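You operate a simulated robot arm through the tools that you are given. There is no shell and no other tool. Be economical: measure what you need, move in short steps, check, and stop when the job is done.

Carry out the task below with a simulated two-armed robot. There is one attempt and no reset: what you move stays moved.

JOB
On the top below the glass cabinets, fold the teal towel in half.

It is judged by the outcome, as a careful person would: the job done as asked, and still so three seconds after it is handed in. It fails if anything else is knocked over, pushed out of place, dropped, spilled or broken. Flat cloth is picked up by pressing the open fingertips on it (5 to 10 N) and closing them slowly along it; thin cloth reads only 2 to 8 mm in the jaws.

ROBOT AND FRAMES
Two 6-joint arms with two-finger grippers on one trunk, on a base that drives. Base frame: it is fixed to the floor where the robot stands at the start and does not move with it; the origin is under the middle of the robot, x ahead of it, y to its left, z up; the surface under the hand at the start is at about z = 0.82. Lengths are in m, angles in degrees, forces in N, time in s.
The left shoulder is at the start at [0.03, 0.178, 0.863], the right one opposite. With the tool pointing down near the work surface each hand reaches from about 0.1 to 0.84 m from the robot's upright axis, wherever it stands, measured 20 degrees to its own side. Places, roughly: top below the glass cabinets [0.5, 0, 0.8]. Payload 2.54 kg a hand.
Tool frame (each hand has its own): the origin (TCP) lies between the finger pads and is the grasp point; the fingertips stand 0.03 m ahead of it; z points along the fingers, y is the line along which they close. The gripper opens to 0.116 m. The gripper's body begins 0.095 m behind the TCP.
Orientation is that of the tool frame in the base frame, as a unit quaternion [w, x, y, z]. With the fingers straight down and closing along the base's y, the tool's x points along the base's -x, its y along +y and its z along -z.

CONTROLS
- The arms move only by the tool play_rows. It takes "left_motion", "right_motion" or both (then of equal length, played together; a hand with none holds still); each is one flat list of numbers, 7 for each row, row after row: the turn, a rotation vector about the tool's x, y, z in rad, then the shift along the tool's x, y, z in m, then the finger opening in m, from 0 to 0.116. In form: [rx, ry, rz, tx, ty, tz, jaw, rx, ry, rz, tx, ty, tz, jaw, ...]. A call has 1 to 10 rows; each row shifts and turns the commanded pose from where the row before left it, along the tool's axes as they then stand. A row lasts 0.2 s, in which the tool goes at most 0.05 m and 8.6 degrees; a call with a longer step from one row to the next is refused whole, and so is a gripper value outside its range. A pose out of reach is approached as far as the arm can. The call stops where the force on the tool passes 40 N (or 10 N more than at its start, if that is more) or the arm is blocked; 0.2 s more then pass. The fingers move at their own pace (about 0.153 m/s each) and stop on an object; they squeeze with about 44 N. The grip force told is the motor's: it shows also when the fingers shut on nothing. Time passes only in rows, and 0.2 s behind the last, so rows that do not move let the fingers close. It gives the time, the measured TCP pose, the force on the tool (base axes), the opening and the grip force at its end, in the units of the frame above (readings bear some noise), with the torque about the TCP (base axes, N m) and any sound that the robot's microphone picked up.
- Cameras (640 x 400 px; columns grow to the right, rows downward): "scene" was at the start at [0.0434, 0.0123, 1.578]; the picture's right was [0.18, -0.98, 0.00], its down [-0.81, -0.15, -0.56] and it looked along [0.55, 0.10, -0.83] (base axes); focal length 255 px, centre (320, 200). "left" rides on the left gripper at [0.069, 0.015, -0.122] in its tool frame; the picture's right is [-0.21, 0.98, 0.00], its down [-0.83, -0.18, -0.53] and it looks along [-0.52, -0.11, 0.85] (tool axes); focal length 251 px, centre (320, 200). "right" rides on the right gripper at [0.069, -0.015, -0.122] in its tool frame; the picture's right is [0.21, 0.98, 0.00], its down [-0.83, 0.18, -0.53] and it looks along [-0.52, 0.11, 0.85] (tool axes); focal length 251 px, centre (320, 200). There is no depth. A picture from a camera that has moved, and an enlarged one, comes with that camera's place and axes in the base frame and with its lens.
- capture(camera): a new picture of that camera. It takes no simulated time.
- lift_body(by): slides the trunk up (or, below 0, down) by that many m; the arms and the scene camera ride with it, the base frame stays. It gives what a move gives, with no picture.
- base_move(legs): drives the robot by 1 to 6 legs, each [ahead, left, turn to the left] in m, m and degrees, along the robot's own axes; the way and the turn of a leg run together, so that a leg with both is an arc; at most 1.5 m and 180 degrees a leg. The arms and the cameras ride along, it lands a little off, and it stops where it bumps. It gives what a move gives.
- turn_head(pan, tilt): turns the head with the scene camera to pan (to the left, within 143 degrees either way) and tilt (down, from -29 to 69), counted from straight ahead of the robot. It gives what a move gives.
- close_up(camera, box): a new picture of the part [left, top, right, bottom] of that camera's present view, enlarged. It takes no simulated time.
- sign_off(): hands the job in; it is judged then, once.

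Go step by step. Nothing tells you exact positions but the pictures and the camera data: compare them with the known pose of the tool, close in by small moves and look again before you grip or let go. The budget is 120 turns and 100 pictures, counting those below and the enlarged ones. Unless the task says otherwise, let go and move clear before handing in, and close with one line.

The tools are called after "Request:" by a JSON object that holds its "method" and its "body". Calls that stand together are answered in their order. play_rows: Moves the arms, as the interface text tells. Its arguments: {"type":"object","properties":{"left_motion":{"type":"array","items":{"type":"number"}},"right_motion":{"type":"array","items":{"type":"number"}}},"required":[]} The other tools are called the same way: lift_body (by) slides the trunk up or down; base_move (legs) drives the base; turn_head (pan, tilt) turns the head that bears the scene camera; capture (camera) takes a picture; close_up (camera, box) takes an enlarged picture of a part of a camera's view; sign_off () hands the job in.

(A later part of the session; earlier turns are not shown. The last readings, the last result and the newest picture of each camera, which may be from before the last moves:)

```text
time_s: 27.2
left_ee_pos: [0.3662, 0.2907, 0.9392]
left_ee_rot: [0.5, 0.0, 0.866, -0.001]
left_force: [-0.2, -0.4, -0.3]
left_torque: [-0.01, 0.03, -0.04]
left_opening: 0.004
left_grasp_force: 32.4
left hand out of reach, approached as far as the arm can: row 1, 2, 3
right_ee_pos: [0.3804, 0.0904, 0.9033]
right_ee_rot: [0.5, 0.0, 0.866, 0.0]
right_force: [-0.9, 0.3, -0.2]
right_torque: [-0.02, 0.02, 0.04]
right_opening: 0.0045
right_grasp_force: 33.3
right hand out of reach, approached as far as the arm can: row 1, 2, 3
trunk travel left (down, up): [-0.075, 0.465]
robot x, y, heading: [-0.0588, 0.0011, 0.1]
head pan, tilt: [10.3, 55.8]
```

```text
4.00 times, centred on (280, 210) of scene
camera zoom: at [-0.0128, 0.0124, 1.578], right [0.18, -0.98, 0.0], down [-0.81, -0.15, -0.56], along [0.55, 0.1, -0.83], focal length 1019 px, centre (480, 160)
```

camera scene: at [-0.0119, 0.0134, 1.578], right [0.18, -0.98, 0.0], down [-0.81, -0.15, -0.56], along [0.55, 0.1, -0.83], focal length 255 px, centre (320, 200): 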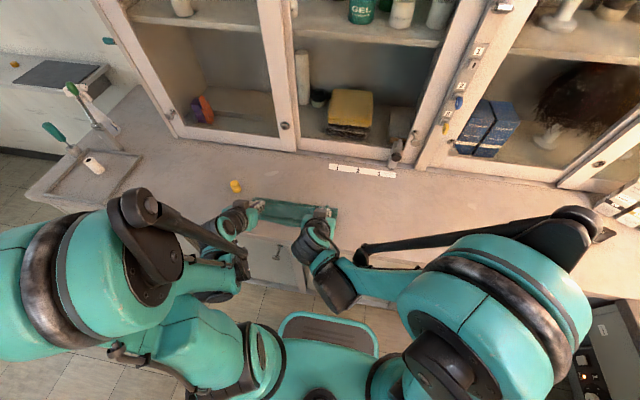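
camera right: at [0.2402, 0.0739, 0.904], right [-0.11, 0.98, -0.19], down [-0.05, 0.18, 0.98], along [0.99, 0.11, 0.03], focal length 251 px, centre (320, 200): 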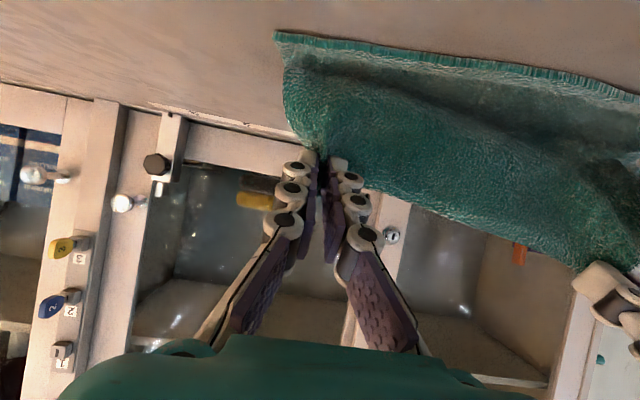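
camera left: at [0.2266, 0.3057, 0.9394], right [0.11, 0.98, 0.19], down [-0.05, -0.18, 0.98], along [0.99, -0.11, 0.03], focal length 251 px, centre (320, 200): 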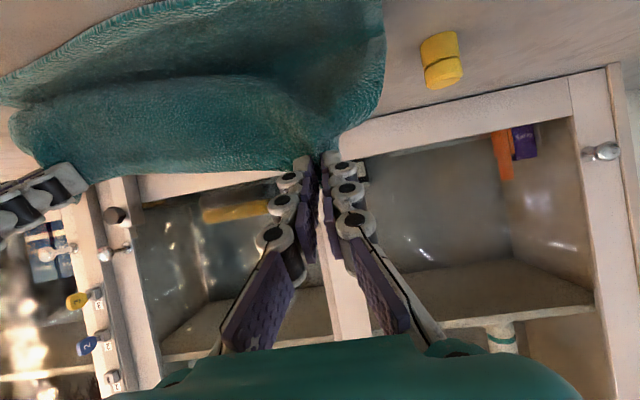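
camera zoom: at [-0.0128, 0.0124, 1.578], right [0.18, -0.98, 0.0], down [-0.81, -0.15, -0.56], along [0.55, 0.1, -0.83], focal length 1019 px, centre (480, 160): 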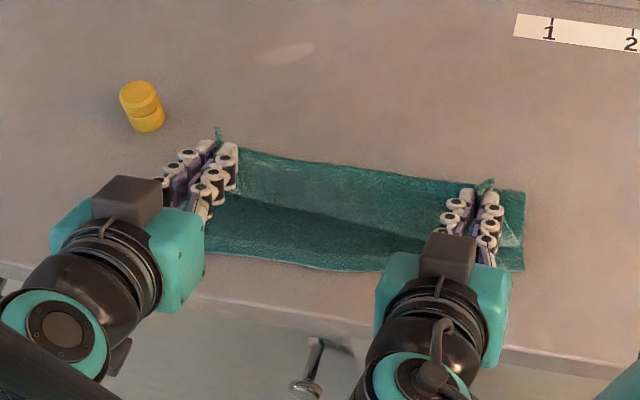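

At this tilt both hands are out of reach, so the wrists rode up a bit. I'll take some tilt back with a pure rotation and see where they settle.

Request:
{"method": "play_rows", "body": {"left_motion": [0, 0.1, 0, 0, 0, 0, 0, 0, 0.11, 0, 0, 0, 0, 0], "right_motion": [0, 0.1, 0, 0, 0, 0, 0, 0, 0.11, 0, 0, 0, 0, 0]}}

Request:
{"method": "capture", "body": {"camera": "left"}}

Request:
{"method": "capture", "body": {"camera": "right"}}

```text
time_s: 27.8
left_ee_pos: [0.3675, 0.291, 0.9388]
left_ee_rot: [0.406, 0.0, 0.914, 0.0]
left_force: [0.7, 0.2, 0.2]
left_torque: [-0.03, -0.03, 0.0]
left_opening: 0.004
left_grasp_force: 32.7
right_ee_pos: [0.3803, 0.09, 0.9034]
right_ee_rot: [0.406, 0.0, 0.914, 0.0]
right_force: [0.6, -0.7, 0.3]
right_torque: [0.0, 0.0, 0.03]
right_opening: 0.0044
right_grasp_force: 33.3
trunk travel left (down, up): [-0.075, 0.465]
robot x, y, heading: [-0.0548, -0.0022, -0.3]
head pan, tilt: [10.3, 55.8]
```

```text
67 pictures are left
camera left: at [0.2299, 0.3054, 0.9689], right [0.14, 0.98, 0.16], down [0.16, -0.18, 0.97], along [0.98, -0.11, -0.18], focal length 251 px, centre (320, 200)
```

left: 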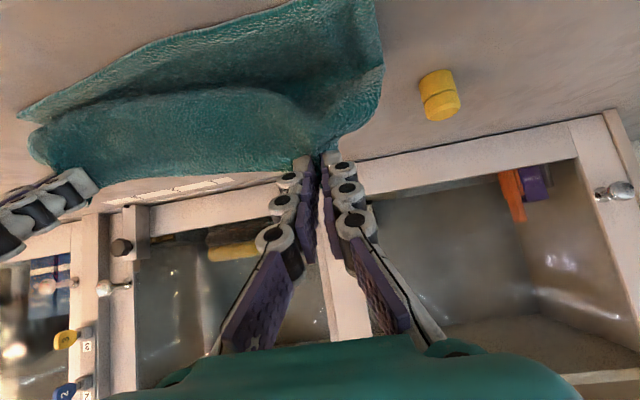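

```text
66 pictures are left
camera right: at [0.2437, 0.0745, 0.9332], right [-0.14, 0.98, -0.16], down [0.16, 0.18, 0.97], along [0.98, 0.11, -0.18], focal length 251 px, centre (320, 200)
```

right: 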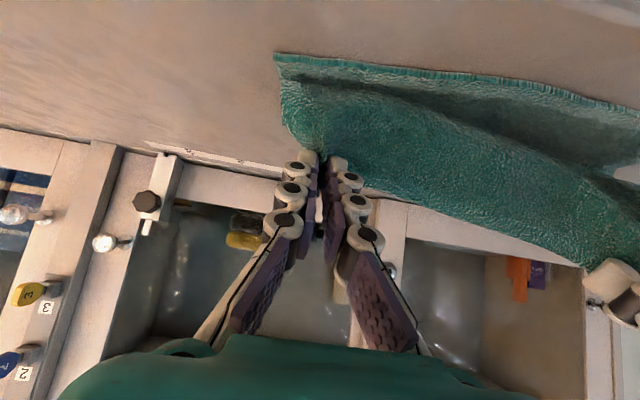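

The commanded pose is now the measured one and the tilt is 48°. I'll return to the last reachable pose, then lower the trunk to bring both hands straight down.

Request:
{"method": "play_rows", "body": {"left_motion": [0, 0, 0, 0.01, -0.0025, 0.0167, 0, 0, 0, 0, 0.01, -0.0025, 0.0167, 0], "right_motion": [0, 0, 0, -0.0024, -0.0078, 0.0012, 0, 0, 0, 0, -0.0024, -0.0078, 0.0012, 0]}}

Request:
{"method": "lift_body", "body": {"by": -0.025}}

Request:
{"method": "capture", "body": {"camera": "left"}}

Request:
{"method": "capture", "body": {"camera": "right"}}

```text
time_s: 28.4
left_ee_pos: [0.3775, 0.2853, 0.8998]
left_ee_rot: [0.407, 0.0, 0.913, 0.0]
left_force: [0.7, -2.3, 0.2]
left_torque: [-0.03, 0.01, 0.01]
left_opening: 0.0038
left_grasp_force: 32.8
right_ee_pos: [0.3858, 0.0746, 0.9062]
right_ee_rot: [0.407, -0.001, 0.914, 0.0]
right_force: [0.2, 1.4, -1.0]
right_torque: [0.07, 0.0, 0.08]
right_opening: 0.0041
right_grasp_force: 32.8
trunk travel left (down, up): [-0.075, 0.465]
robot x, y, heading: [-0.0559, 0.0002, -0.2]
head pan, tilt: [10.3, 55.8]
```

```text
time_s: 29.1
left_ee_pos: [0.3779, 0.2869, 0.8756]
left_ee_rot: [0.406, -0.001, 0.914, 0.0]
left_force: [0.8, -0.4, -0.3]
left_torque: [-0.08, 0.01, -0.02]
left_opening: 0.004
left_grasp_force: 32.2
right_ee_pos: [0.3862, 0.074, 0.8807]
right_ee_rot: [0.407, 0.0, 0.914, 0.0]
right_force: [0.5, 2.0, -0.3]
right_torque: [0.06, -0.01, 0.07]
right_opening: 0.0044
right_grasp_force: 33.2
trunk travel left (down, up): [-0.05, 0.49]
robot x, y, heading: [-0.0549, -0.0013, 0.3]
head pan, tilt: [10.3, 55.8]
```

```text
65 pictures are left
camera left: at [0.2416, 0.3006, 0.9059], right [0.14, 0.98, 0.16], down [0.16, -0.18, 0.97], along [0.98, -0.11, -0.18], focal length 251 px, centre (320, 200)
```

left: 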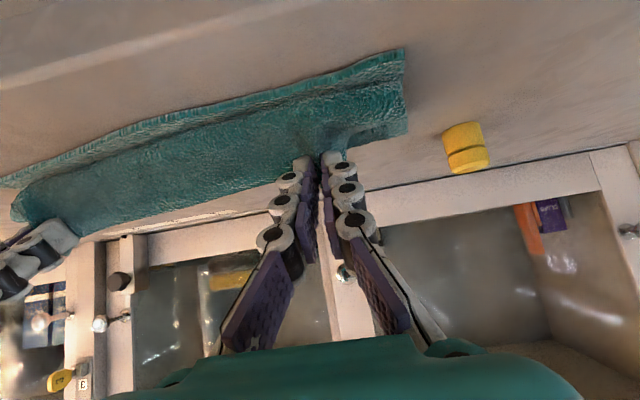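

```text
64 pictures are left
camera right: at [0.2492, 0.0586, 0.9099], right [-0.14, 0.98, -0.16], down [0.16, 0.18, 0.97], along [0.98, 0.11, -0.18], focal length 251 px, centre (320, 200)
```

right: 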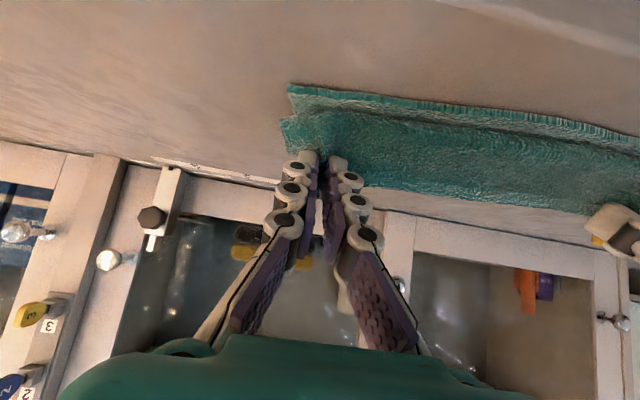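

The left part of the bottom layer was tugged about 2 cm toward me while out of reach (edge now at x ≈ 0.35). I'll lower the trunk a bit more and ease both hands back toward the near edge.

Request:
{"method": "lift_body", "body": {"by": -0.015}}

Request:
{"method": "play_rows", "body": {"left_motion": [0, 0, 0, 0.008, 0, -0.0089, 0], "right_motion": [0, 0, 0, 0.0067, 0, -0.0074, 0]}}

```text
time_s: 29.7
left_ee_pos: [0.3779, 0.2858, 0.8604]
left_ee_rot: [0.406, -0.001, 0.914, 0.0]
left_force: [0.0, -1.1, 0.0]
left_torque: [-0.05, -0.03, -0.01]
left_opening: 0.004
left_grasp_force: 32.4
right_ee_pos: [0.3856, 0.0753, 0.8659]
right_ee_rot: [0.407, 0.0, 0.914, 0.0]
right_force: [0.2, 1.3, -0.5]
right_torque: [0.07, -0.02, 0.06]
right_opening: 0.0041
right_grasp_force: 33.3
trunk travel left (down, up): [-0.035, 0.505]
robot x, y, heading: [-0.0554, -0.0044, 0.1]
head pan, tilt: [10.3, 55.8]
```

```text
time_s: 30.1
left_ee_pos: [0.3657, 0.2864, 0.8604]
left_ee_rot: [0.407, 0.0, 0.913, 0.0]
left_force: [1.1, -1.4, 0.9]
left_torque: [-0.08, -0.01, -0.02]
left_opening: 0.004
left_grasp_force: 33.3
right_ee_pos: [0.375, 0.0736, 0.8664]
right_ee_rot: [0.407, -0.001, 0.913, 0.001]
right_force: [0.5, 1.9, 1.2]
right_torque: [0.05, 0.01, 0.06]
right_opening: 0.0041
right_grasp_force: 33.7
trunk travel left (down, up): [-0.035, 0.505]
robot x, y, heading: [-0.0578, 0.0012, 0.0]
head pan, tilt: [10.3, 55.8]
```

Both are reachable. I'll continue, the left by 24 mm and the right by 6 mm.

Request:
{"method": "play_rows", "body": {"left_motion": [0, 0, 0, 0.008, 0, -0.0089, 0, 0, 0, 0, 0.008, 0, -0.0089, 0], "right_motion": [0, 0, 0, 0.002, 0, -0.0022, 0, 0, 0, 0, 0.005, 0, 0.001, 0]}}

Request:
{"method": "capture", "body": {"camera": "left"}}

Request:
{"method": "capture", "body": {"camera": "right"}}

Request:
{"method": "close_up", "body": {"camera": "scene", "box": [200, 160, 360, 260]}}

```text
time_s: 30.7
left_ee_pos: [0.341, 0.285, 0.8603]
left_ee_rot: [0.407, 0.0, 0.914, 0.0]
left_force: [-0.1, -2.1, 1.2]
left_torque: [-0.07, -0.05, -0.02]
left_opening: 0.0039
left_grasp_force: 33.2
right_ee_pos: [0.3701, 0.0741, 0.8631]
right_ee_rot: [0.407, 0.0, 0.913, 0.0]
right_force: [0.7, 1.7, -0.8]
right_torque: [0.06, 0.0, 0.1]
right_opening: 0.0043
right_grasp_force: 33.1
trunk travel left (down, up): [-0.035, 0.505]
robot x, y, heading: [-0.0561, -0.0042, -0.1]
head pan, tilt: [10.3, 55.8]
```

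```text
63 pictures are left
camera left: at [0.2046, 0.2999, 0.8903], right [0.14, 0.98, 0.16], down [0.16, -0.18, 0.97], along [0.98, -0.11, -0.18], focal length 251 px, centre (320, 200)
```

left: 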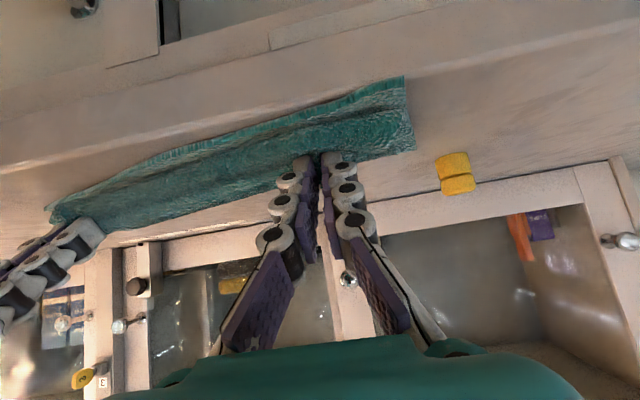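

```text
62 pictures are left
camera right: at [0.2333, 0.0587, 0.8911], right [-0.14, 0.98, -0.16], down [0.16, 0.18, 0.97], along [0.98, 0.11, -0.18], focal length 251 px, centre (320, 200)
```

right: 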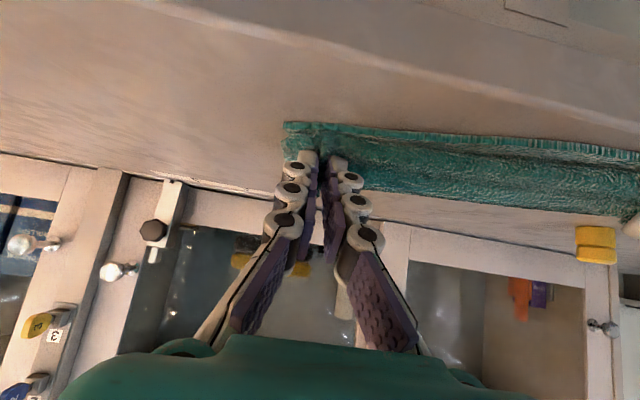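

```text
4.00 times, centred on (280, 210) of scene
camera zoom: at [-0.0127, 0.0121, 1.538], right [0.18, -0.98, 0.0], down [-0.81, -0.15, -0.56], along [0.55, 0.1, -0.83], focal length 1019 px, centre (480, 160)
```

zoom: 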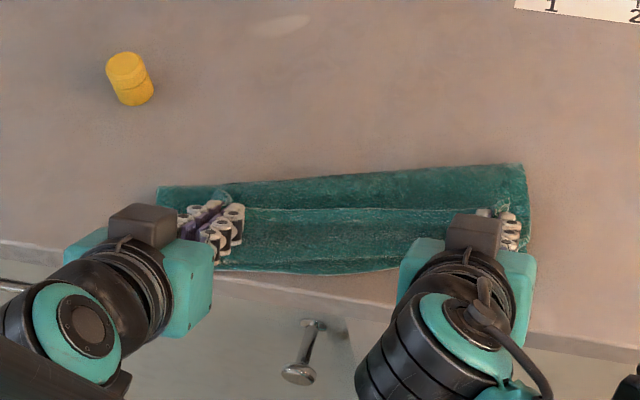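

The towel's left side rotated toward me by about 12° from rubbing, but it still lies on the counter. I'll lift both tips slightly so they don't rub, move them back to the near edge and lower again.

Request:
{"method": "play_rows", "body": {"left_motion": [0, 0, 0, -0.0097, 0, -0.0087, 0, 0, 0, 0, 0.0074, 0.0075, -0.0082, 0, 0, 0, 0, 0.0074, 0.0075, -0.0082, 0], "right_motion": [0, 0, 0, -0.0089, 0, -0.008, 0, 0, 0, 0, 0.004, 0.005, -0.0045, 0, 0, 0, 0, 0.004, 0.005, -0.0045, 0]}}

Request:
{"method": "capture", "body": {"camera": "left"}}

Request:
{"method": "capture", "body": {"camera": "right"}}

```text
time_s: 31.5
left_ee_pos: [0.3201, 0.2999, 0.8729]
left_ee_rot: [0.406, 0.001, 0.914, -0.001]
left_force: [2.1, -6.6, 0.8]
left_torque: [-0.2, -0.03, -0.13]
left_opening: 0.0041
left_grasp_force: 33.0
right_ee_pos: [0.3577, 0.0846, 0.8741]
right_ee_rot: [0.406, 0.0, 0.914, 0.0]
right_force: [-1.5, 6.3, 1.1]
right_torque: [0.14, 0.02, 0.17]
right_opening: 0.0044
right_grasp_force: 33.1
trunk travel left (down, up): [-0.035, 0.505]
robot x, y, heading: [-0.0571, -0.0002, -0.2]
head pan, tilt: [10.3, 55.8]
```

```text
60 pictures are left
camera left: at [0.1833, 0.3152, 0.9038], right [0.14, 0.98, 0.16], down [0.16, -0.18, 0.97], along [0.98, -0.12, -0.18], focal length 251 px, centre (320, 200)
```

left: 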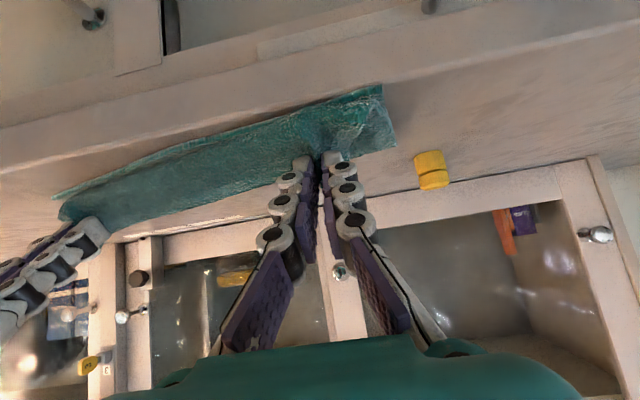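

```text
59 pictures are left
camera right: at [0.2209, 0.0685, 0.9027], right [-0.14, 0.98, -0.16], down [0.16, 0.18, 0.97], along [0.98, 0.12, -0.18], focal length 251 px, centre (320, 200)
```

right: 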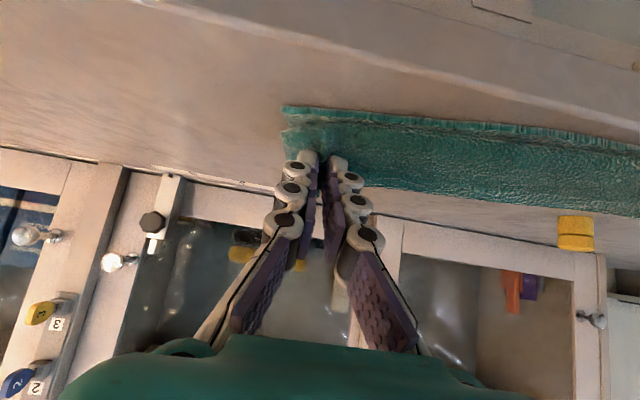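

The bottom layer stayed put this time. I'll lower both tips onto the near edge.

Request:
{"method": "play_rows", "body": {"left_motion": [0, 0, 0, 0.008, -0.003, 0.0045, 0, 0, 0, 0, 0.008, -0.001, 0.0045, 0], "right_motion": [0, 0, 0, 0.007, 0.001, 0.0063, 0, 0, 0, 0, 0.007, 0, 0.0063, 0]}}

Request:
{"method": "capture", "body": {"camera": "left"}}

Request:
{"method": "capture", "body": {"camera": "right"}}

Request:
{"method": "close_up", "body": {"camera": "scene", "box": [200, 160, 360, 260]}}

```text
time_s: 32.1
left_ee_pos: [0.3164, 0.2964, 0.8575]
left_ee_rot: [0.406, 0.0, 0.914, 0.0]
left_force: [1.4, -5.6, 1.0]
left_torque: [-0.1, -0.08, -0.07]
left_opening: 0.0039
left_grasp_force: 33.6
right_ee_pos: [0.3577, 0.0856, 0.8554]
right_ee_rot: [0.408, -0.001, 0.913, 0.0]
right_force: [-0.5, 4.5, 6.5]
right_torque: [0.08, -0.08, 0.17]
right_opening: 0.0043
right_grasp_force: 32.9
trunk travel left (down, up): [-0.035, 0.505]
robot x, y, heading: [-0.0563, 0.0012, 0.2]
head pan, tilt: [10.3, 55.8]
```

```text
58 pictures are left
camera left: at [0.179, 0.3122, 0.8883], right [0.14, 0.98, 0.16], down [0.16, -0.18, 0.97], along [0.98, -0.11, -0.18], focal length 251 px, centre (320, 200)
```

left: 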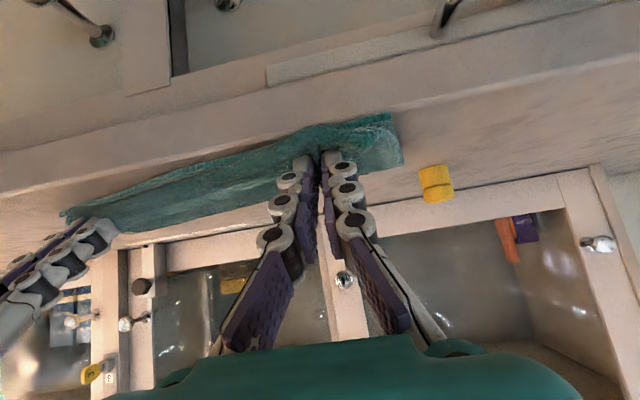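

```text
57 pictures are left
camera right: at [0.2221, 0.0692, 0.8842], right [-0.14, 0.98, -0.16], down [0.15, 0.18, 0.97], along [0.98, 0.12, -0.18], focal length 251 px, centre (320, 200)
```

right: 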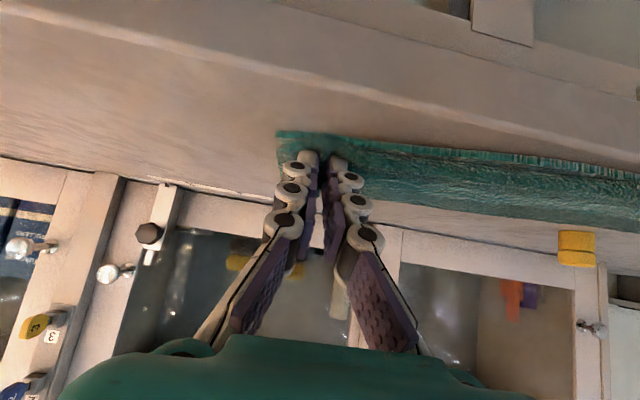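

```text
4.00 times, centred on (280, 210) of scene
camera zoom: at [-0.0129, 0.0122, 1.5381], right [0.18, -0.98, 0.0], down [-0.81, -0.15, -0.56], along [0.55, 0.1, -0.83], focal length 1019 px, centre (480, 160)
```

zoom: 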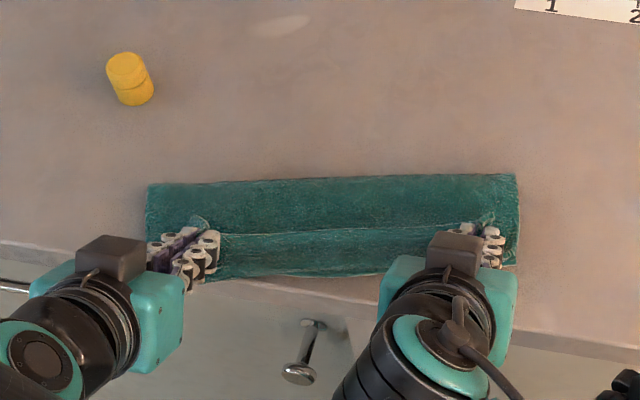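

The towel lies as a folded strip with the top edge over the near edge, though the gripped edge may be curled upward. I'll open the jaws gradually and look.

Request:
{"method": "play_rows", "body": {"left_motion": [0, 0, 0, 0, 0, 0, 0.008, 0, 0, 0, 0, 0, 0, 0.012, 0, 0, 0, 0, 0, 0, 0.018, 0, 0, 0, 0, 0, 0, 0.024], "right_motion": [0, 0, 0, 0, 0, 0, 0.008, 0, 0, 0, 0, 0, 0, 0.012, 0, 0, 0, 0, 0, 0, 0.018, 0, 0, 0, 0, 0, 0, 0.024]}}

Request:
{"method": "capture", "body": {"camera": "left"}}

Request:
{"method": "close_up", "body": {"camera": "scene", "box": [200, 160, 360, 260]}}

```text
time_s: 33.1
left_ee_pos: [0.316, 0.297, 0.857]
left_ee_rot: [0.406, -0.001, 0.914, 0.001]
left_force: [-0.1, 0.3, 0.5]
left_torque: [0.01, -0.05, 0.03]
left_opening: 0.0233
left_grasp_force: 0.0
right_ee_pos: [0.3582, 0.0844, 0.8557]
right_ee_rot: [0.406, 0.0, 0.914, 0.0]
right_force: [0.1, -0.9, 4.5]
right_torque: [-0.02, -0.09, 0.0]
right_opening: 0.0245
right_grasp_force: 0.1
trunk travel left (down, up): [-0.035, 0.505]
robot x, y, heading: [-0.0571, 0.0002, 0.1]
head pan, tilt: [10.3, 55.8]
```

```text
55 pictures are left
camera left: at [0.1789, 0.3121, 0.8883], right [0.14, 0.98, 0.16], down [0.16, -0.18, 0.97], along [0.98, -0.11, -0.18], focal length 251 px, centre (320, 200)
```

left: 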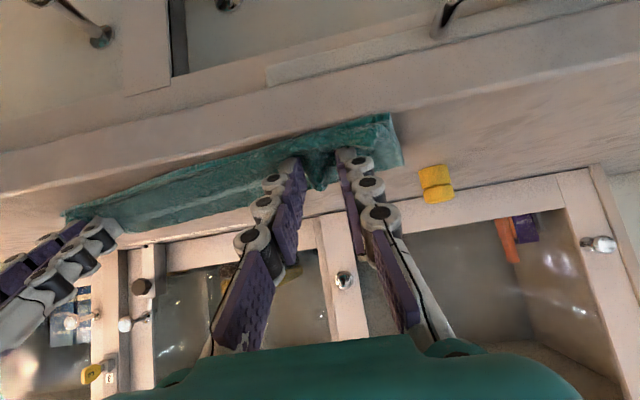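

```text
4.00 times, centred on (280, 210) of scene
camera zoom: at [-0.013, 0.012, 1.538], right [0.18, -0.98, 0.0], down [-0.81, -0.15, -0.56], along [0.55, 0.1, -0.83], focal length 1019 px, centre (480, 160)
```

zoom: 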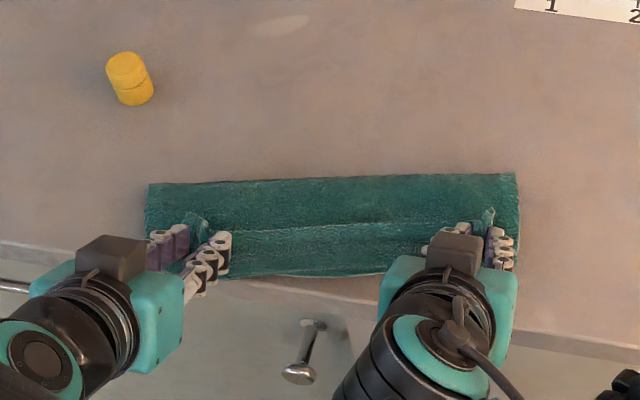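

The cloth is free. I'll open wider and back the hands straight up to see the result.

Request:
{"method": "play_rows", "body": {"left_motion": [0, 0, 0, 0, 0, 0, 0.04, 0, 0, 0, -0.0037, 0, -0.0033, 0.05, 0, 0, 0, -0.0111, 0, -0.01, 0.05, 0, 0, 0, -0.02, 0, -0.02, 0.05, 0, 0, 0, -0.02, 0, -0.02, 0.05, 0, 0, 0, -0.02, 0.02, -0.02, 0.05, 0, 0, 0, -0.02, 0.03, -0.02, 0.05, 0, 0, 0, -0.01, 0.03, -0.02, 0.05], "right_motion": [0, 0, 0, 0, 0, 0, 0.04, 0, 0, 0, -0.0037, 0, -0.0033, 0.05, 0, 0, 0, -0.0111, 0, -0.01, 0.05, 0, 0, 0, -0.02, 0, -0.02, 0.05, 0, 0, 0, -0.02, 0, -0.02, 0.05, 0, 0, 0, -0.02, -0.02, -0.02, 0.05, 0, 0, 0, -0.02, -0.03, -0.02, 0.05, 0, 0, 0, -0.01, -0.03, -0.02, 0.05]}}

Request:
{"method": "close_up", "body": {"camera": "scene", "box": [200, 160, 360, 260]}}

Request:
{"method": "capture", "body": {"camera": "left"}}

```text
time_s: 35.1
left_ee_pos: [0.3137, 0.3337, 1.006]
left_ee_rot: [0.406, 0.049, 0.912, -0.022]
left_force: [-0.3, -0.6, 0.8]
left_torque: [-0.02, 0.0, 0.02]
left_opening: 0.05
left_grasp_force: 0.0
right_ee_pos: [0.3458, 0.0061, 1.0096]
right_ee_rot: [0.406, 0.0, 0.914, -0.001]
right_force: [0.7, -0.4, 0.2]
right_torque: [0.02, 0.0, 0.03]
right_opening: 0.0499
right_grasp_force: 0.0
trunk travel left (down, up): [-0.035, 0.505]
robot x, y, heading: [-0.0531, 0.0003, -0.1]
head pan, tilt: [10.3, 55.8]
stopped in row 8 (left hand): the arm was blocked; the commanded pose is now the measured one
```

```text
4.00 times, centred on (280, 210) of scene
camera zoom: at [-0.0123, 0.0124, 1.538], right [0.18, -0.98, 0.0], down [-0.81, -0.15, -0.56], along [0.55, 0.1, -0.83], focal length 1019 px, centre (480, 160)
```

zoom: 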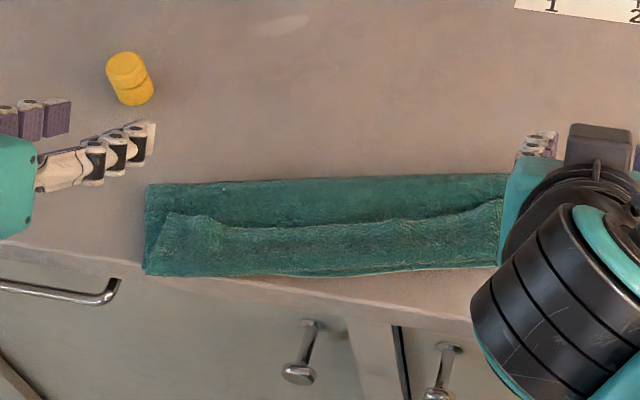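

```text
52 pictures are left
camera left: at [0.18, 0.3627, 1.0365], right [0.25, 0.96, 0.16], down [0.14, -0.2, 0.97], along [0.96, -0.22, -0.18], focal length 251 px, centre (320, 200)
```

left: 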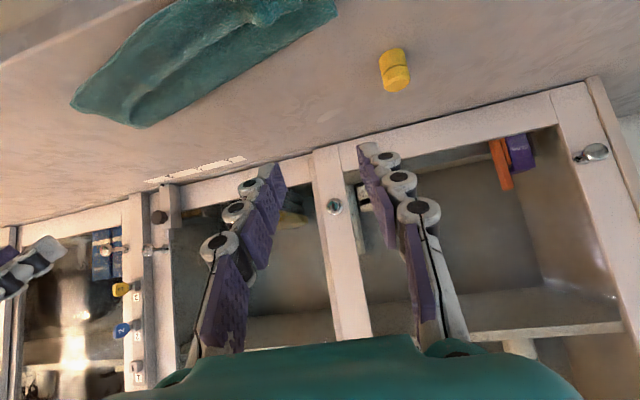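

The fold came out off-centre: the top edge is curled back by about 4 cm and the strip sits near the counter's front edge. I'll redo it farther forward. That means regripping the free top edge, pulling it forward to unfold and shift the towel, then folding again with more tilt. First I'll straighten the hands.

Request:
{"method": "play_rows", "body": {"left_motion": [0, 0.1047, 0, -0.006, 0, 0, 0.034, 0, 0.1047, 0, -0.006, 0, 0, 0.034, 0, 0.1047, 0, -0.006, 0, 0, 0.034, 0, 0.1047, 0, -0.006, 0, 0, 0.034, 0, 0.1047, 0, -0.006, 0, 0, 0.034, 0, 0.1047, 0, -0.006, 0, 0, 0.034, 0, 0.1047, 0, -0.006, 0, 0, 0.034, 0, 0.1047, 0, -0.006, 0, 0, 0.034, 0, 0, -0.107, 0, 0, 0, 0.034], "right_motion": [0, 0.1047, 0, -0.006, 0, 0, 0.034, 0, 0.1047, 0, -0.006, 0, 0, 0.034, 0, 0.1047, 0, -0.006, 0, 0, 0.034, 0, 0.1047, 0, -0.006, 0, 0, 0.034, 0, 0.1047, 0, -0.006, 0, 0, 0.034, 0, 0.1047, 0, -0.006, 0, 0, 0.034, 0, 0.1047, 0, -0.006, 0, 0, 0.034, 0, 0.1047, 0, -0.006, 0, 0, 0.034, 0, 0, 0, 0, 0, 0, 0.034]}}

Request:
{"method": "capture", "body": {"camera": "left"}}

Request:
{"method": "capture", "body": {"camera": "right"}}

```text
time_s: 37.1
left_ee_pos: [0.3536, 0.3287, 1.0277]
left_ee_rot: [0.0, -0.001, 1.0, -0.001]
left_force: [0.9, 0.0, -0.2]
left_torque: [0.03, 0.01, 0.02]
left_opening: 0.0341
left_grasp_force: 0.2
right_ee_pos: [0.3868, 0.0062, 1.0329]
right_ee_rot: [0.001, 0.0, 1.0, 0.0]
right_force: [0.0, -0.1, 0.0]
right_torque: [0.01, -0.01, -0.01]
right_opening: 0.0338
right_grasp_force: 0.2
trunk travel left (down, up): [-0.035, 0.505]
robot x, y, heading: [-0.0583, -0.0066, -0.2]
head pan, tilt: [10.3, 55.8]
```

```text
51 pictures are left
camera left: at [0.2855, 0.3434, 1.1496], right [0.21, 0.98, 0.0], down [0.83, -0.18, 0.53], along [0.52, -0.11, -0.85], focal length 251 px, centre (320, 200)
```

left: 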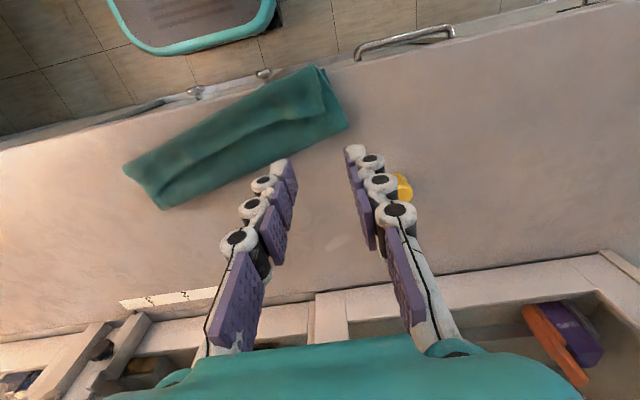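

```text
50 pictures are left
camera right: at [0.3177, -0.0097, 1.1527], right [-0.22, 0.98, 0.0], down [0.83, 0.18, 0.53], along [0.52, 0.11, -0.85], focal length 251 px, centre (320, 200)
```

right: 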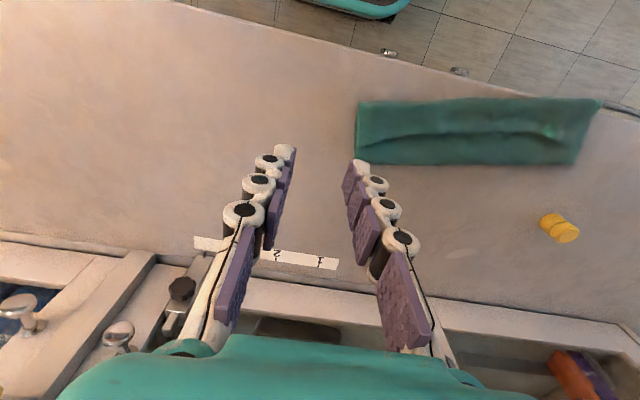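

I'll zoom in on the strip to see the flap clearly.

Request:
{"method": "close_up", "body": {"camera": "right", "box": [340, 80, 620, 180]}}

Request:
{"method": "close_up", "body": {"camera": "left", "box": [110, 50, 370, 220]}}

```text
2.29 times, centred on (480, 130) of right
camera zoom: at [0.3177, -0.0097, 1.1527], right [-0.22, 0.98, 0.0], down [0.83, 0.18, 0.53], along [0.52, 0.11, -0.85], focal length 575 px, centre (-46, 360)
```

zoom: 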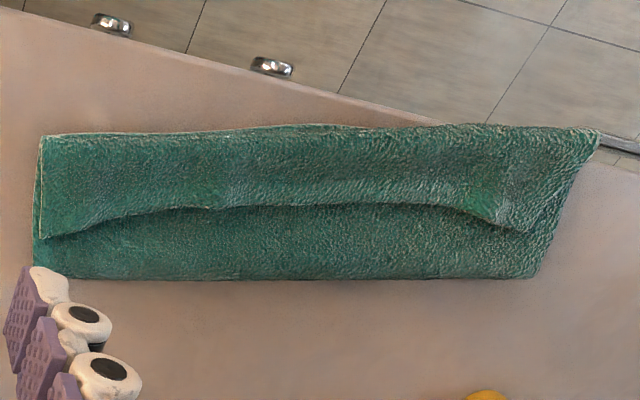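

```text
2.35 times, centred on (240, 135) of left
camera zoom: at [0.2855, 0.3434, 1.1496], right [0.21, 0.98, 0.0], down [0.83, -0.18, 0.53], along [0.52, -0.11, -0.85], focal length 592 px, centre (508, 353)
```

zoom: 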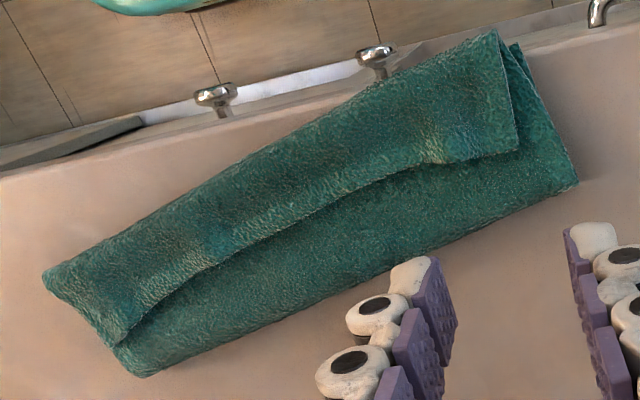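

The view is clear: the free edge runs from (0.425, 0.063) to (0.358, 0.339), on top and facing forward. I'll yaw the hands about 13.6° to match it and go above its corners.

Request:
{"method": "play_rows", "body": {"left_motion": [0, 0, -0.1185, 0, 0, 0, 0.034, 0, 0, -0.1185, 0, 0, 0, 0.034, 0, 0, 0, 0.0009, -0.0051, 0.03, 0.034, 0, 0, 0, 0.0009, -0.0051, 0.03, 0.034, 0, 0, 0, 0.0009, -0.0051, 0.03, 0.034, 0, 0, 0, 0.0009, -0.0051, 0.03, 0.034, 0, 0, 0, 0.0009, -0.0051, 0.03, 0.034], "right_motion": [0, 0, -0.1185, 0, 0, 0, 0.034, 0, 0, -0.1185, 0, 0, 0, 0.034, 0, 0, 0, -0.0078, 0.016, 0.031, 0.034, 0, 0, 0, -0.0078, 0.016, 0.031, 0.034, 0, 0, 0, -0.0078, 0.016, 0.031, 0.034, 0, 0, 0, -0.0078, 0.016, 0.031, 0.034, 0, 0, 0, -0.0078, 0.016, 0.031, 0.034]}}

Request:
{"method": "capture", "body": {"camera": "left"}}

Request:
{"method": "capture", "body": {"camera": "right"}}

```text
time_s: 38.7
left_ee_pos: [0.3576, 0.3049, 0.878]
left_ee_rot: [0.0, -0.119, 0.993, 0.0]
left_force: [-0.3, 0.3, -0.4]
left_torque: [0.02, 0.01, -0.01]
left_opening: 0.0341
left_grasp_force: 0.0
right_ee_pos: [0.4076, 0.0949, 0.8747]
right_ee_rot: [0.0, -0.118, 0.993, 0.001]
right_force: [0.2, 0.5, -0.3]
right_torque: [0.02, 0.0, 0.0]
right_opening: 0.0338
right_grasp_force: 0.0
trunk travel left (down, up): [-0.035, 0.505]
robot x, y, heading: [-0.056, -0.0019, -0.1]
head pan, tilt: [10.3, 55.8]
```

```text
47 pictures are left
camera left: at [0.2877, 0.3019, 1.0], right [-0.02, 1.0, 0.0], down [0.85, 0.02, 0.53], along [0.53, 0.01, -0.85], focal length 251 px, centre (320, 200)
```

left: 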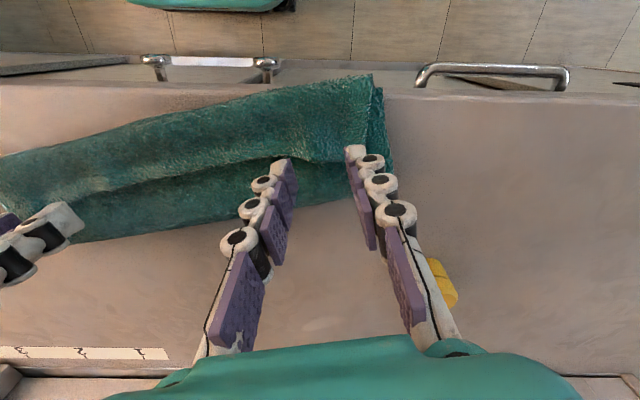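

```text
46 pictures are left
camera right: at [0.3434, 0.063, 0.9957], right [-0.44, 0.9, 0.0], down [0.76, 0.37, 0.53], along [0.48, 0.23, -0.85], focal length 251 px, centre (320, 200)
```

right: 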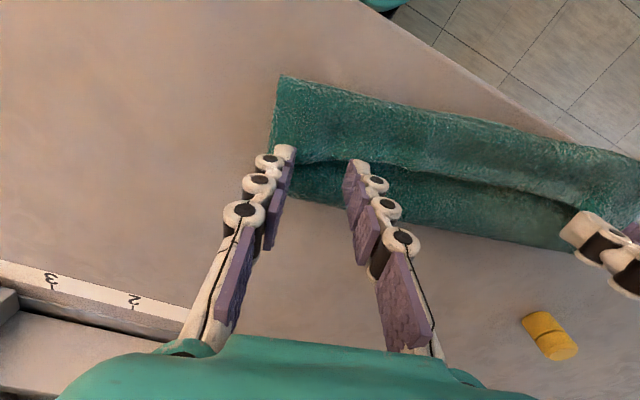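

The fingertips sit right at the flap's edge. I'll move them slightly back over the cloth and lower gently.

Request:
{"method": "play_rows", "body": {"left_motion": [0, 0, 0, 0.004, 0, 0.007, 0.034, 0, 0, 0, 0, 0, 0.007, 0.034, 0, 0, 0, 0, 0, 0.003, 0.034], "right_motion": [0, 0, 0, 0.008, 0, 0.006, 0.034, 0, 0, 0, 0, 0, 0.005, 0.034, 0, 0, 0, 0, 0, 0.003, 0.034]}}

```text
time_s: 39.5
left_ee_pos: [0.3517, 0.304, 0.8616]
left_ee_rot: [0.0, -0.118, 0.993, 0.0]
left_force: [0.1, -1.0, 1.0]
left_torque: [-0.04, 0.0, -0.01]
left_opening: 0.0338
left_grasp_force: 0.2
right_ee_pos: [0.3979, 0.092, 0.8617]
right_ee_rot: [0.0, -0.119, 0.993, 0.0]
right_force: [0.1, 0.4, 1.6]
right_torque: [0.03, 0.02, 0.0]
right_opening: 0.0342
right_grasp_force: 0.0
trunk travel left (down, up): [-0.035, 0.505]
robot x, y, heading: [-0.0583, -0.0034, 0.1]
head pan, tilt: [10.3, 55.8]
```

Request:
{"method": "play_rows", "body": {"left_motion": [0, 0, 0, 0, 0, 0.0015, 0.034, 0, 0, 0, 0, 0, 0.001, 0.034, 0, 0, 0, 0, 0, 0.0005, 0.034], "right_motion": [0, 0, 0, 0, 0, 0.0015, 0.034, 0, 0, 0, 0, 0, 0.001, 0.034, 0, 0, 0, 0, 0, 0.0005, 0.034]}}

```text
time_s: 40.3
left_ee_pos: [0.3514, 0.3035, 0.8585]
left_ee_rot: [0.0, -0.12, 0.993, 0.001]
left_force: [-0.3, -0.1, 7.4]
left_torque: [0.02, 0.07, 0.04]
left_opening: 0.0338
left_grasp_force: 0.1
right_ee_pos: [0.3976, 0.0917, 0.8585]
right_ee_rot: [0.0, -0.119, 0.993, 0.0]
right_force: [0.0, 2.0, 5.7]
right_torque: [0.01, 0.02, 0.01]
right_opening: 0.0341
right_grasp_force: 0.9
trunk travel left (down, up): [-0.035, 0.505]
robot x, y, heading: [-0.0533, -0.004, 0.2]
head pan, tilt: [10.3, 55.8]
```

The press is 6–7 N on each. I'll close slowly.

Request:
{"method": "play_rows", "body": {"left_motion": [0, 0, 0, 0, 0, 0.0001, 0.03, 0, 0, 0, 0, 0, 0.0001, 0.026, 0, 0, 0, 0, 0, 0.0001, 0.022, 0, 0, 0, 0, 0, 0, 0.018, 0, 0, 0, 0, 0, 0, 0.014, 0, 0, 0, 0, 0, 0, 0.01, 0, 0, 0, 0, 0, 0, 0.006, 0, 0, 0, 0, 0, 0, 0.002, 0, 0, 0, 0, 0, 0, 0, 0, 0, 0, 0, 0, 0, 0], "right_motion": [0, 0, 0, 0, 0, 0.0003, 0.03, 0, 0, 0, 0, 0, 0.0001, 0.026, 0, 0, 0, 0, 0, 0.0001, 0.022, 0, 0, 0, 0, 0, 0.0001, 0.018, 0, 0, 0, 0, 0, 0, 0.014, 0, 0, 0, 0, 0, 0, 0.01, 0, 0, 0, 0, 0, 0, 0.006, 0, 0, 0, 0, 0, 0, 0.002, 0, 0, 0, 0, 0, 0, 0, 0, 0, 0, 0, 0, 0, 0]}}

Request:
{"method": "capture", "body": {"camera": "left"}}

Request:
{"method": "capture", "body": {"camera": "right"}}

```text
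time_s: 42.5
left_ee_pos: [0.3528, 0.303, 0.859]
left_ee_rot: [-0.001, -0.12, 0.993, 0.0]
left_force: [1.6, -6.3, 5.4]
left_torque: [-0.2, -0.02, 0.06]
left_opening: 0.0041
left_grasp_force: 32.9
right_ee_pos: [0.3978, 0.0912, 0.8592]
right_ee_rot: [-0.001, -0.118, 0.993, 0.0]
right_force: [-1.9, 7.8, 4.5]
right_torque: [0.19, 0.06, -0.03]
right_opening: 0.0047
right_grasp_force: 33.8
trunk travel left (down, up): [-0.035, 0.505]
robot x, y, heading: [-0.0539, -0.0015, -0.1]
head pan, tilt: [10.3, 55.8]
```

```text
45 pictures are left
camera left: at [0.2821, 0.3008, 0.9797], right [-0.02, 1.0, 0.0], down [0.85, 0.02, 0.53], along [0.53, 0.01, -0.85], focal length 251 px, centre (320, 200)
```

left: 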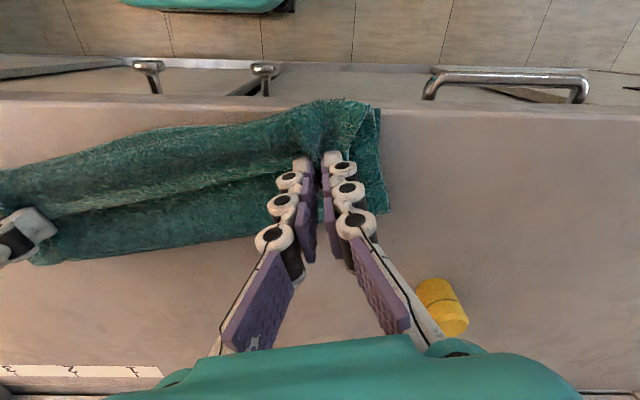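

```text
44 pictures are left
camera right: at [0.3352, 0.0597, 0.9793], right [-0.44, 0.9, 0.0], down [0.76, 0.37, 0.53], along [0.48, 0.23, -0.85], focal length 251 px, centre (320, 200)
```

right: 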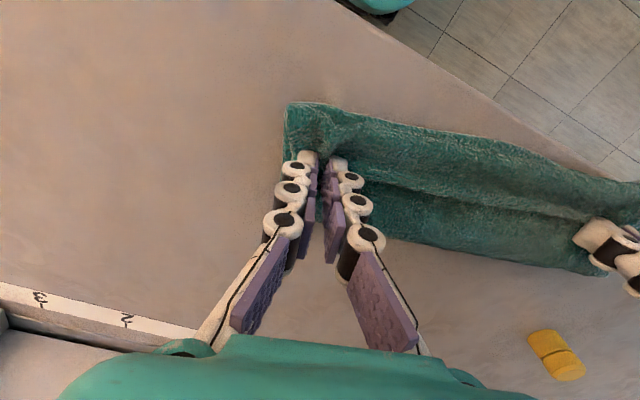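

Both hands grip. I'll lift up and forward a little and check that only the free edge came up.

Request:
{"method": "play_rows", "body": {"left_motion": [0, 0, 0, -0.005, -0.003, -0.02, 0, 0, 0, 0, -0.012, 0, -0.02, 0, 0, 0, 0, -0.02, 0, -0.02, 0, 0, 0, 0, -0.02, 0, -0.01, 0], "right_motion": [0, 0, 0, -0.005, 0.003, -0.02, 0, 0, 0, 0, -0.012, 0, -0.02, 0, 0, 0, 0, -0.02, 0, -0.02, 0, 0, 0, 0, -0.02, 0, -0.01, 0]}}

Request:
{"method": "capture", "body": {"camera": "left"}}

Request:
{"method": "capture", "body": {"camera": "right"}}

```text
time_s: 43.5
left_ee_pos: [0.4097, 0.315, 0.9254]
left_ee_rot: [0.0, -0.12, 0.993, 0.001]
left_force: [1.5, -3.1, -0.1]
left_torque: [-0.15, 0.0, -0.04]
left_opening: 0.0042
left_grasp_force: 33.3
right_ee_pos: [0.455, 0.1071, 0.9275]
right_ee_rot: [0.0, -0.118, 0.993, 0.0]
right_force: [-0.6, 3.2, -0.1]
right_torque: [0.08, 0.05, 0.0]
right_opening: 0.0045
right_grasp_force: 33.0
trunk travel left (down, up): [-0.035, 0.505]
robot x, y, heading: [-0.0548, 0.0031, 0.1]
head pan, tilt: [10.3, 55.8]
```

```text
43 pictures are left
camera left: at [0.3398, 0.3132, 1.0479], right [-0.02, 1.0, 0.0], down [0.85, 0.02, 0.53], along [0.53, 0.01, -0.85], focal length 251 px, centre (320, 200)
```

left: 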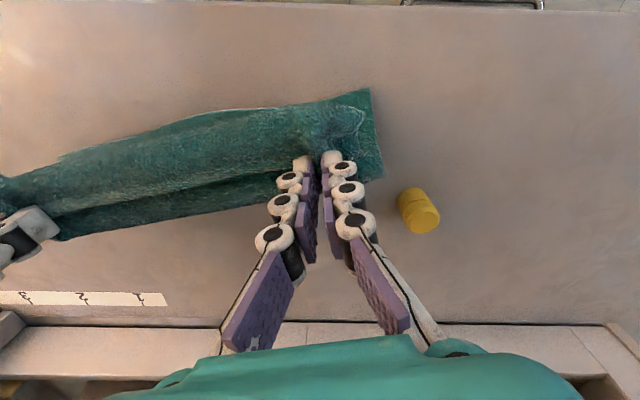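

```text
42 pictures are left
camera right: at [0.3916, 0.0758, 1.0482], right [-0.44, 0.9, 0.0], down [0.76, 0.37, 0.53], along [0.48, 0.23, -0.85], focal length 251 px, centre (320, 200)
```

right: 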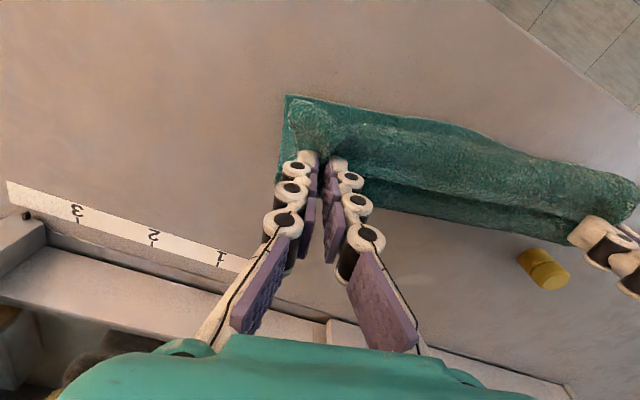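

I'm unsure whether the lower layers came along. I'll lift straight up further and check from the scene camera.

Request:
{"method": "play_rows", "body": {"left_motion": [0, 0, 0, 0, 0, -0.025, 0, 0, 0, 0, 0, 0, -0.025, 0, 0, 0, 0, 0, 0, -0.025, 0], "right_motion": [0, 0, 0, 0, 0, -0.025, 0, 0, 0, 0, 0, 0, -0.025, 0, 0, 0, 0, 0, 0, -0.025, 0]}}

Request:
{"method": "close_up", "body": {"camera": "scene", "box": [190, 120, 380, 240]}}

Request:
{"method": "capture", "body": {"camera": "left"}}

Request:
{"method": "capture", "body": {"camera": "right"}}

```text
time_s: 44.3
left_ee_pos: [0.4086, 0.3128, 0.9999]
left_ee_rot: [0.001, -0.119, 0.993, 0.0]
left_force: [-0.5, -2.6, -0.5]
left_torque: [-0.05, -0.03, 0.0]
left_opening: 0.0041
left_grasp_force: 33.1
right_ee_pos: [0.4526, 0.1067, 1.0037]
right_ee_rot: [0.0, -0.119, 0.993, 0.0]
right_force: [0.1, 1.8, -0.1]
right_torque: [0.07, -0.01, -0.02]
right_opening: 0.0047
right_grasp_force: 33.3
trunk travel left (down, up): [-0.035, 0.505]
robot x, y, heading: [-0.0573, -0.0016, -0.1]
head pan, tilt: [10.3, 55.8]
```

```text
3.33 times, centred on (285, 180) of scene
camera zoom: at [-0.013, 0.0117, 1.538], right [0.18, -0.98, 0.0], down [-0.81, -0.15, -0.56], along [0.55, 0.1, -0.83], focal length 849 px, centre (437, 267)
```

zoom: 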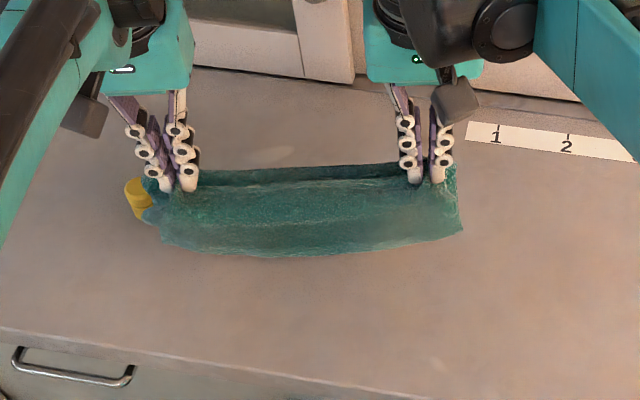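

```text
40 pictures are left
camera left: at [0.3381, 0.3112, 1.1225], right [-0.02, 1.0, 0.0], down [0.85, 0.02, 0.53], along [0.53, 0.01, -0.85], focal length 251 px, centre (320, 200)
```

left: 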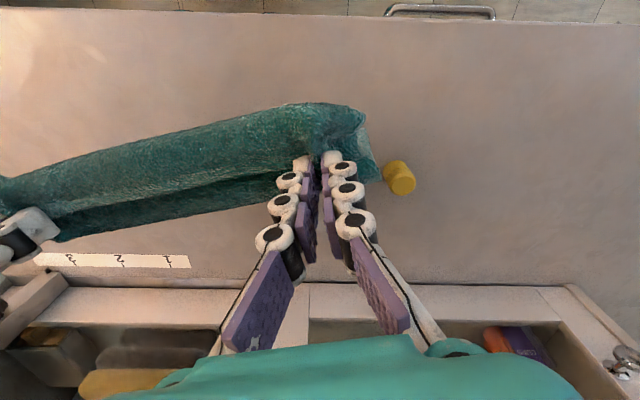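

```text
39 pictures are left
camera right: at [0.3895, 0.0756, 1.1245], right [-0.44, 0.9, 0.0], down [0.76, 0.37, 0.53], along [0.48, 0.23, -0.85], focal length 251 px, centre (320, 200)
```

right: 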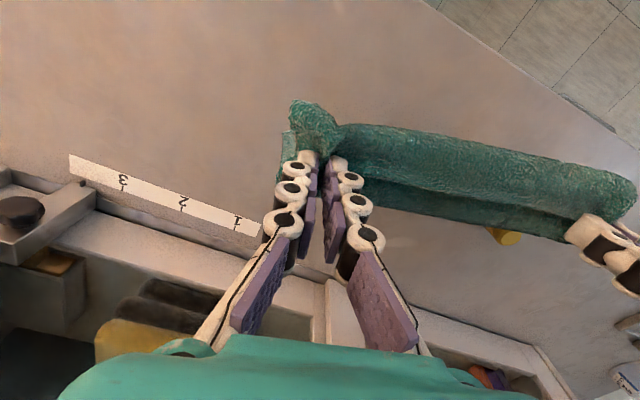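

The grip took all layers, so the whole folded strip is hanging. I'll use that to carry it forward to x ≈ 0.47, straighten its yaw and set it down.

Request:
{"method": "play_rows", "body": {"left_motion": [0, 0, 0.1185, -0.01, 0, 0, 0, 0, 0, 0.1185, -0.01, 0, 0, 0, 0, 0, 0, -0.0205, -0.0105, 0, 0, 0, 0, 0, -0.0205, -0.0105, 0, 0, 0, 0, 0, 0, 0, 0.0276, 0, 0, 0, 0, 0, 0, 0.0276, 0, 0, 0, 0, 0, 0, 0.0276, 0, 0, 0, 0, 0, 0, 0.0276, 0], "right_motion": [0, 0, 0.1185, -0.005, 0, 0, 0, 0, 0, 0.1185, -0.005, 0, 0, 0, 0, 0, 0, -0.0035, -0.0115, 0, 0, 0, 0, 0, -0.0035, -0.0115, 0, 0, 0, 0, 0, 0, 0, 0.0283, 0, 0, 0, 0, 0, 0, 0.0283, 0, 0, 0, 0, 0, 0, 0.0283, 0, 0, 0, 0, 0, 0, 0.0283, 0]}}

Request:
{"method": "capture", "body": {"camera": "left"}}

Request:
{"method": "capture", "body": {"camera": "right"}}

```text
time_s: 46.1
left_ee_pos: [0.4696, 0.2961, 0.892]
left_ee_rot: [0.001, 0.0, 1.0, 0.0]
left_force: [-0.6, -1.2, -0.2]
left_torque: [-0.06, -0.01, 0.13]
left_opening: 0.004
left_grasp_force: 32.8
right_ee_pos: [0.4694, 0.0859, 0.89]
right_ee_rot: [0.001, 0.0, 1.0, 0.0]
right_force: [0.2, 2.1, -0.8]
right_torque: [0.03, -0.01, 0.03]
right_opening: 0.0042
right_grasp_force: 33.4
trunk travel left (down, up): [-0.035, 0.505]
robot x, y, heading: [-0.0535, 0.0007, 0.0]
head pan, tilt: [10.3, 55.8]
```

```text
38 pictures are left
camera left: at [0.4018, 0.3106, 1.0137], right [0.21, 0.98, 0.0], down [0.83, -0.18, 0.53], along [0.52, -0.11, -0.85], focal length 251 px, centre (320, 200)
```

left: 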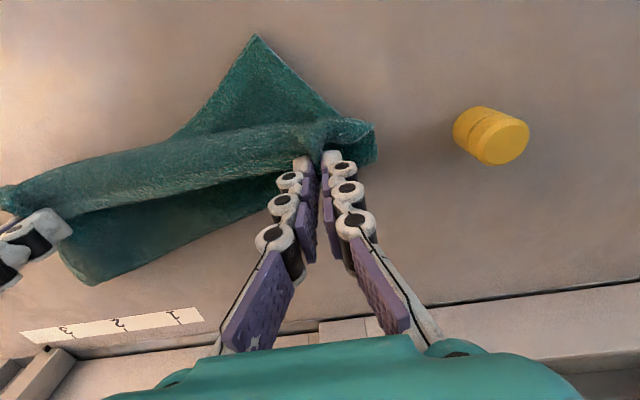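

```text
37 pictures are left
camera right: at [0.4015, 0.0708, 1.0105], right [-0.22, 0.98, 0.0], down [0.83, 0.18, 0.53], along [0.52, 0.11, -0.85], focal length 251 px, centre (320, 200)
```

right: 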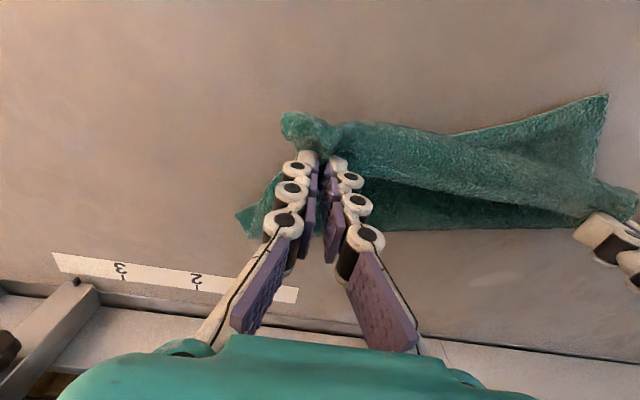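

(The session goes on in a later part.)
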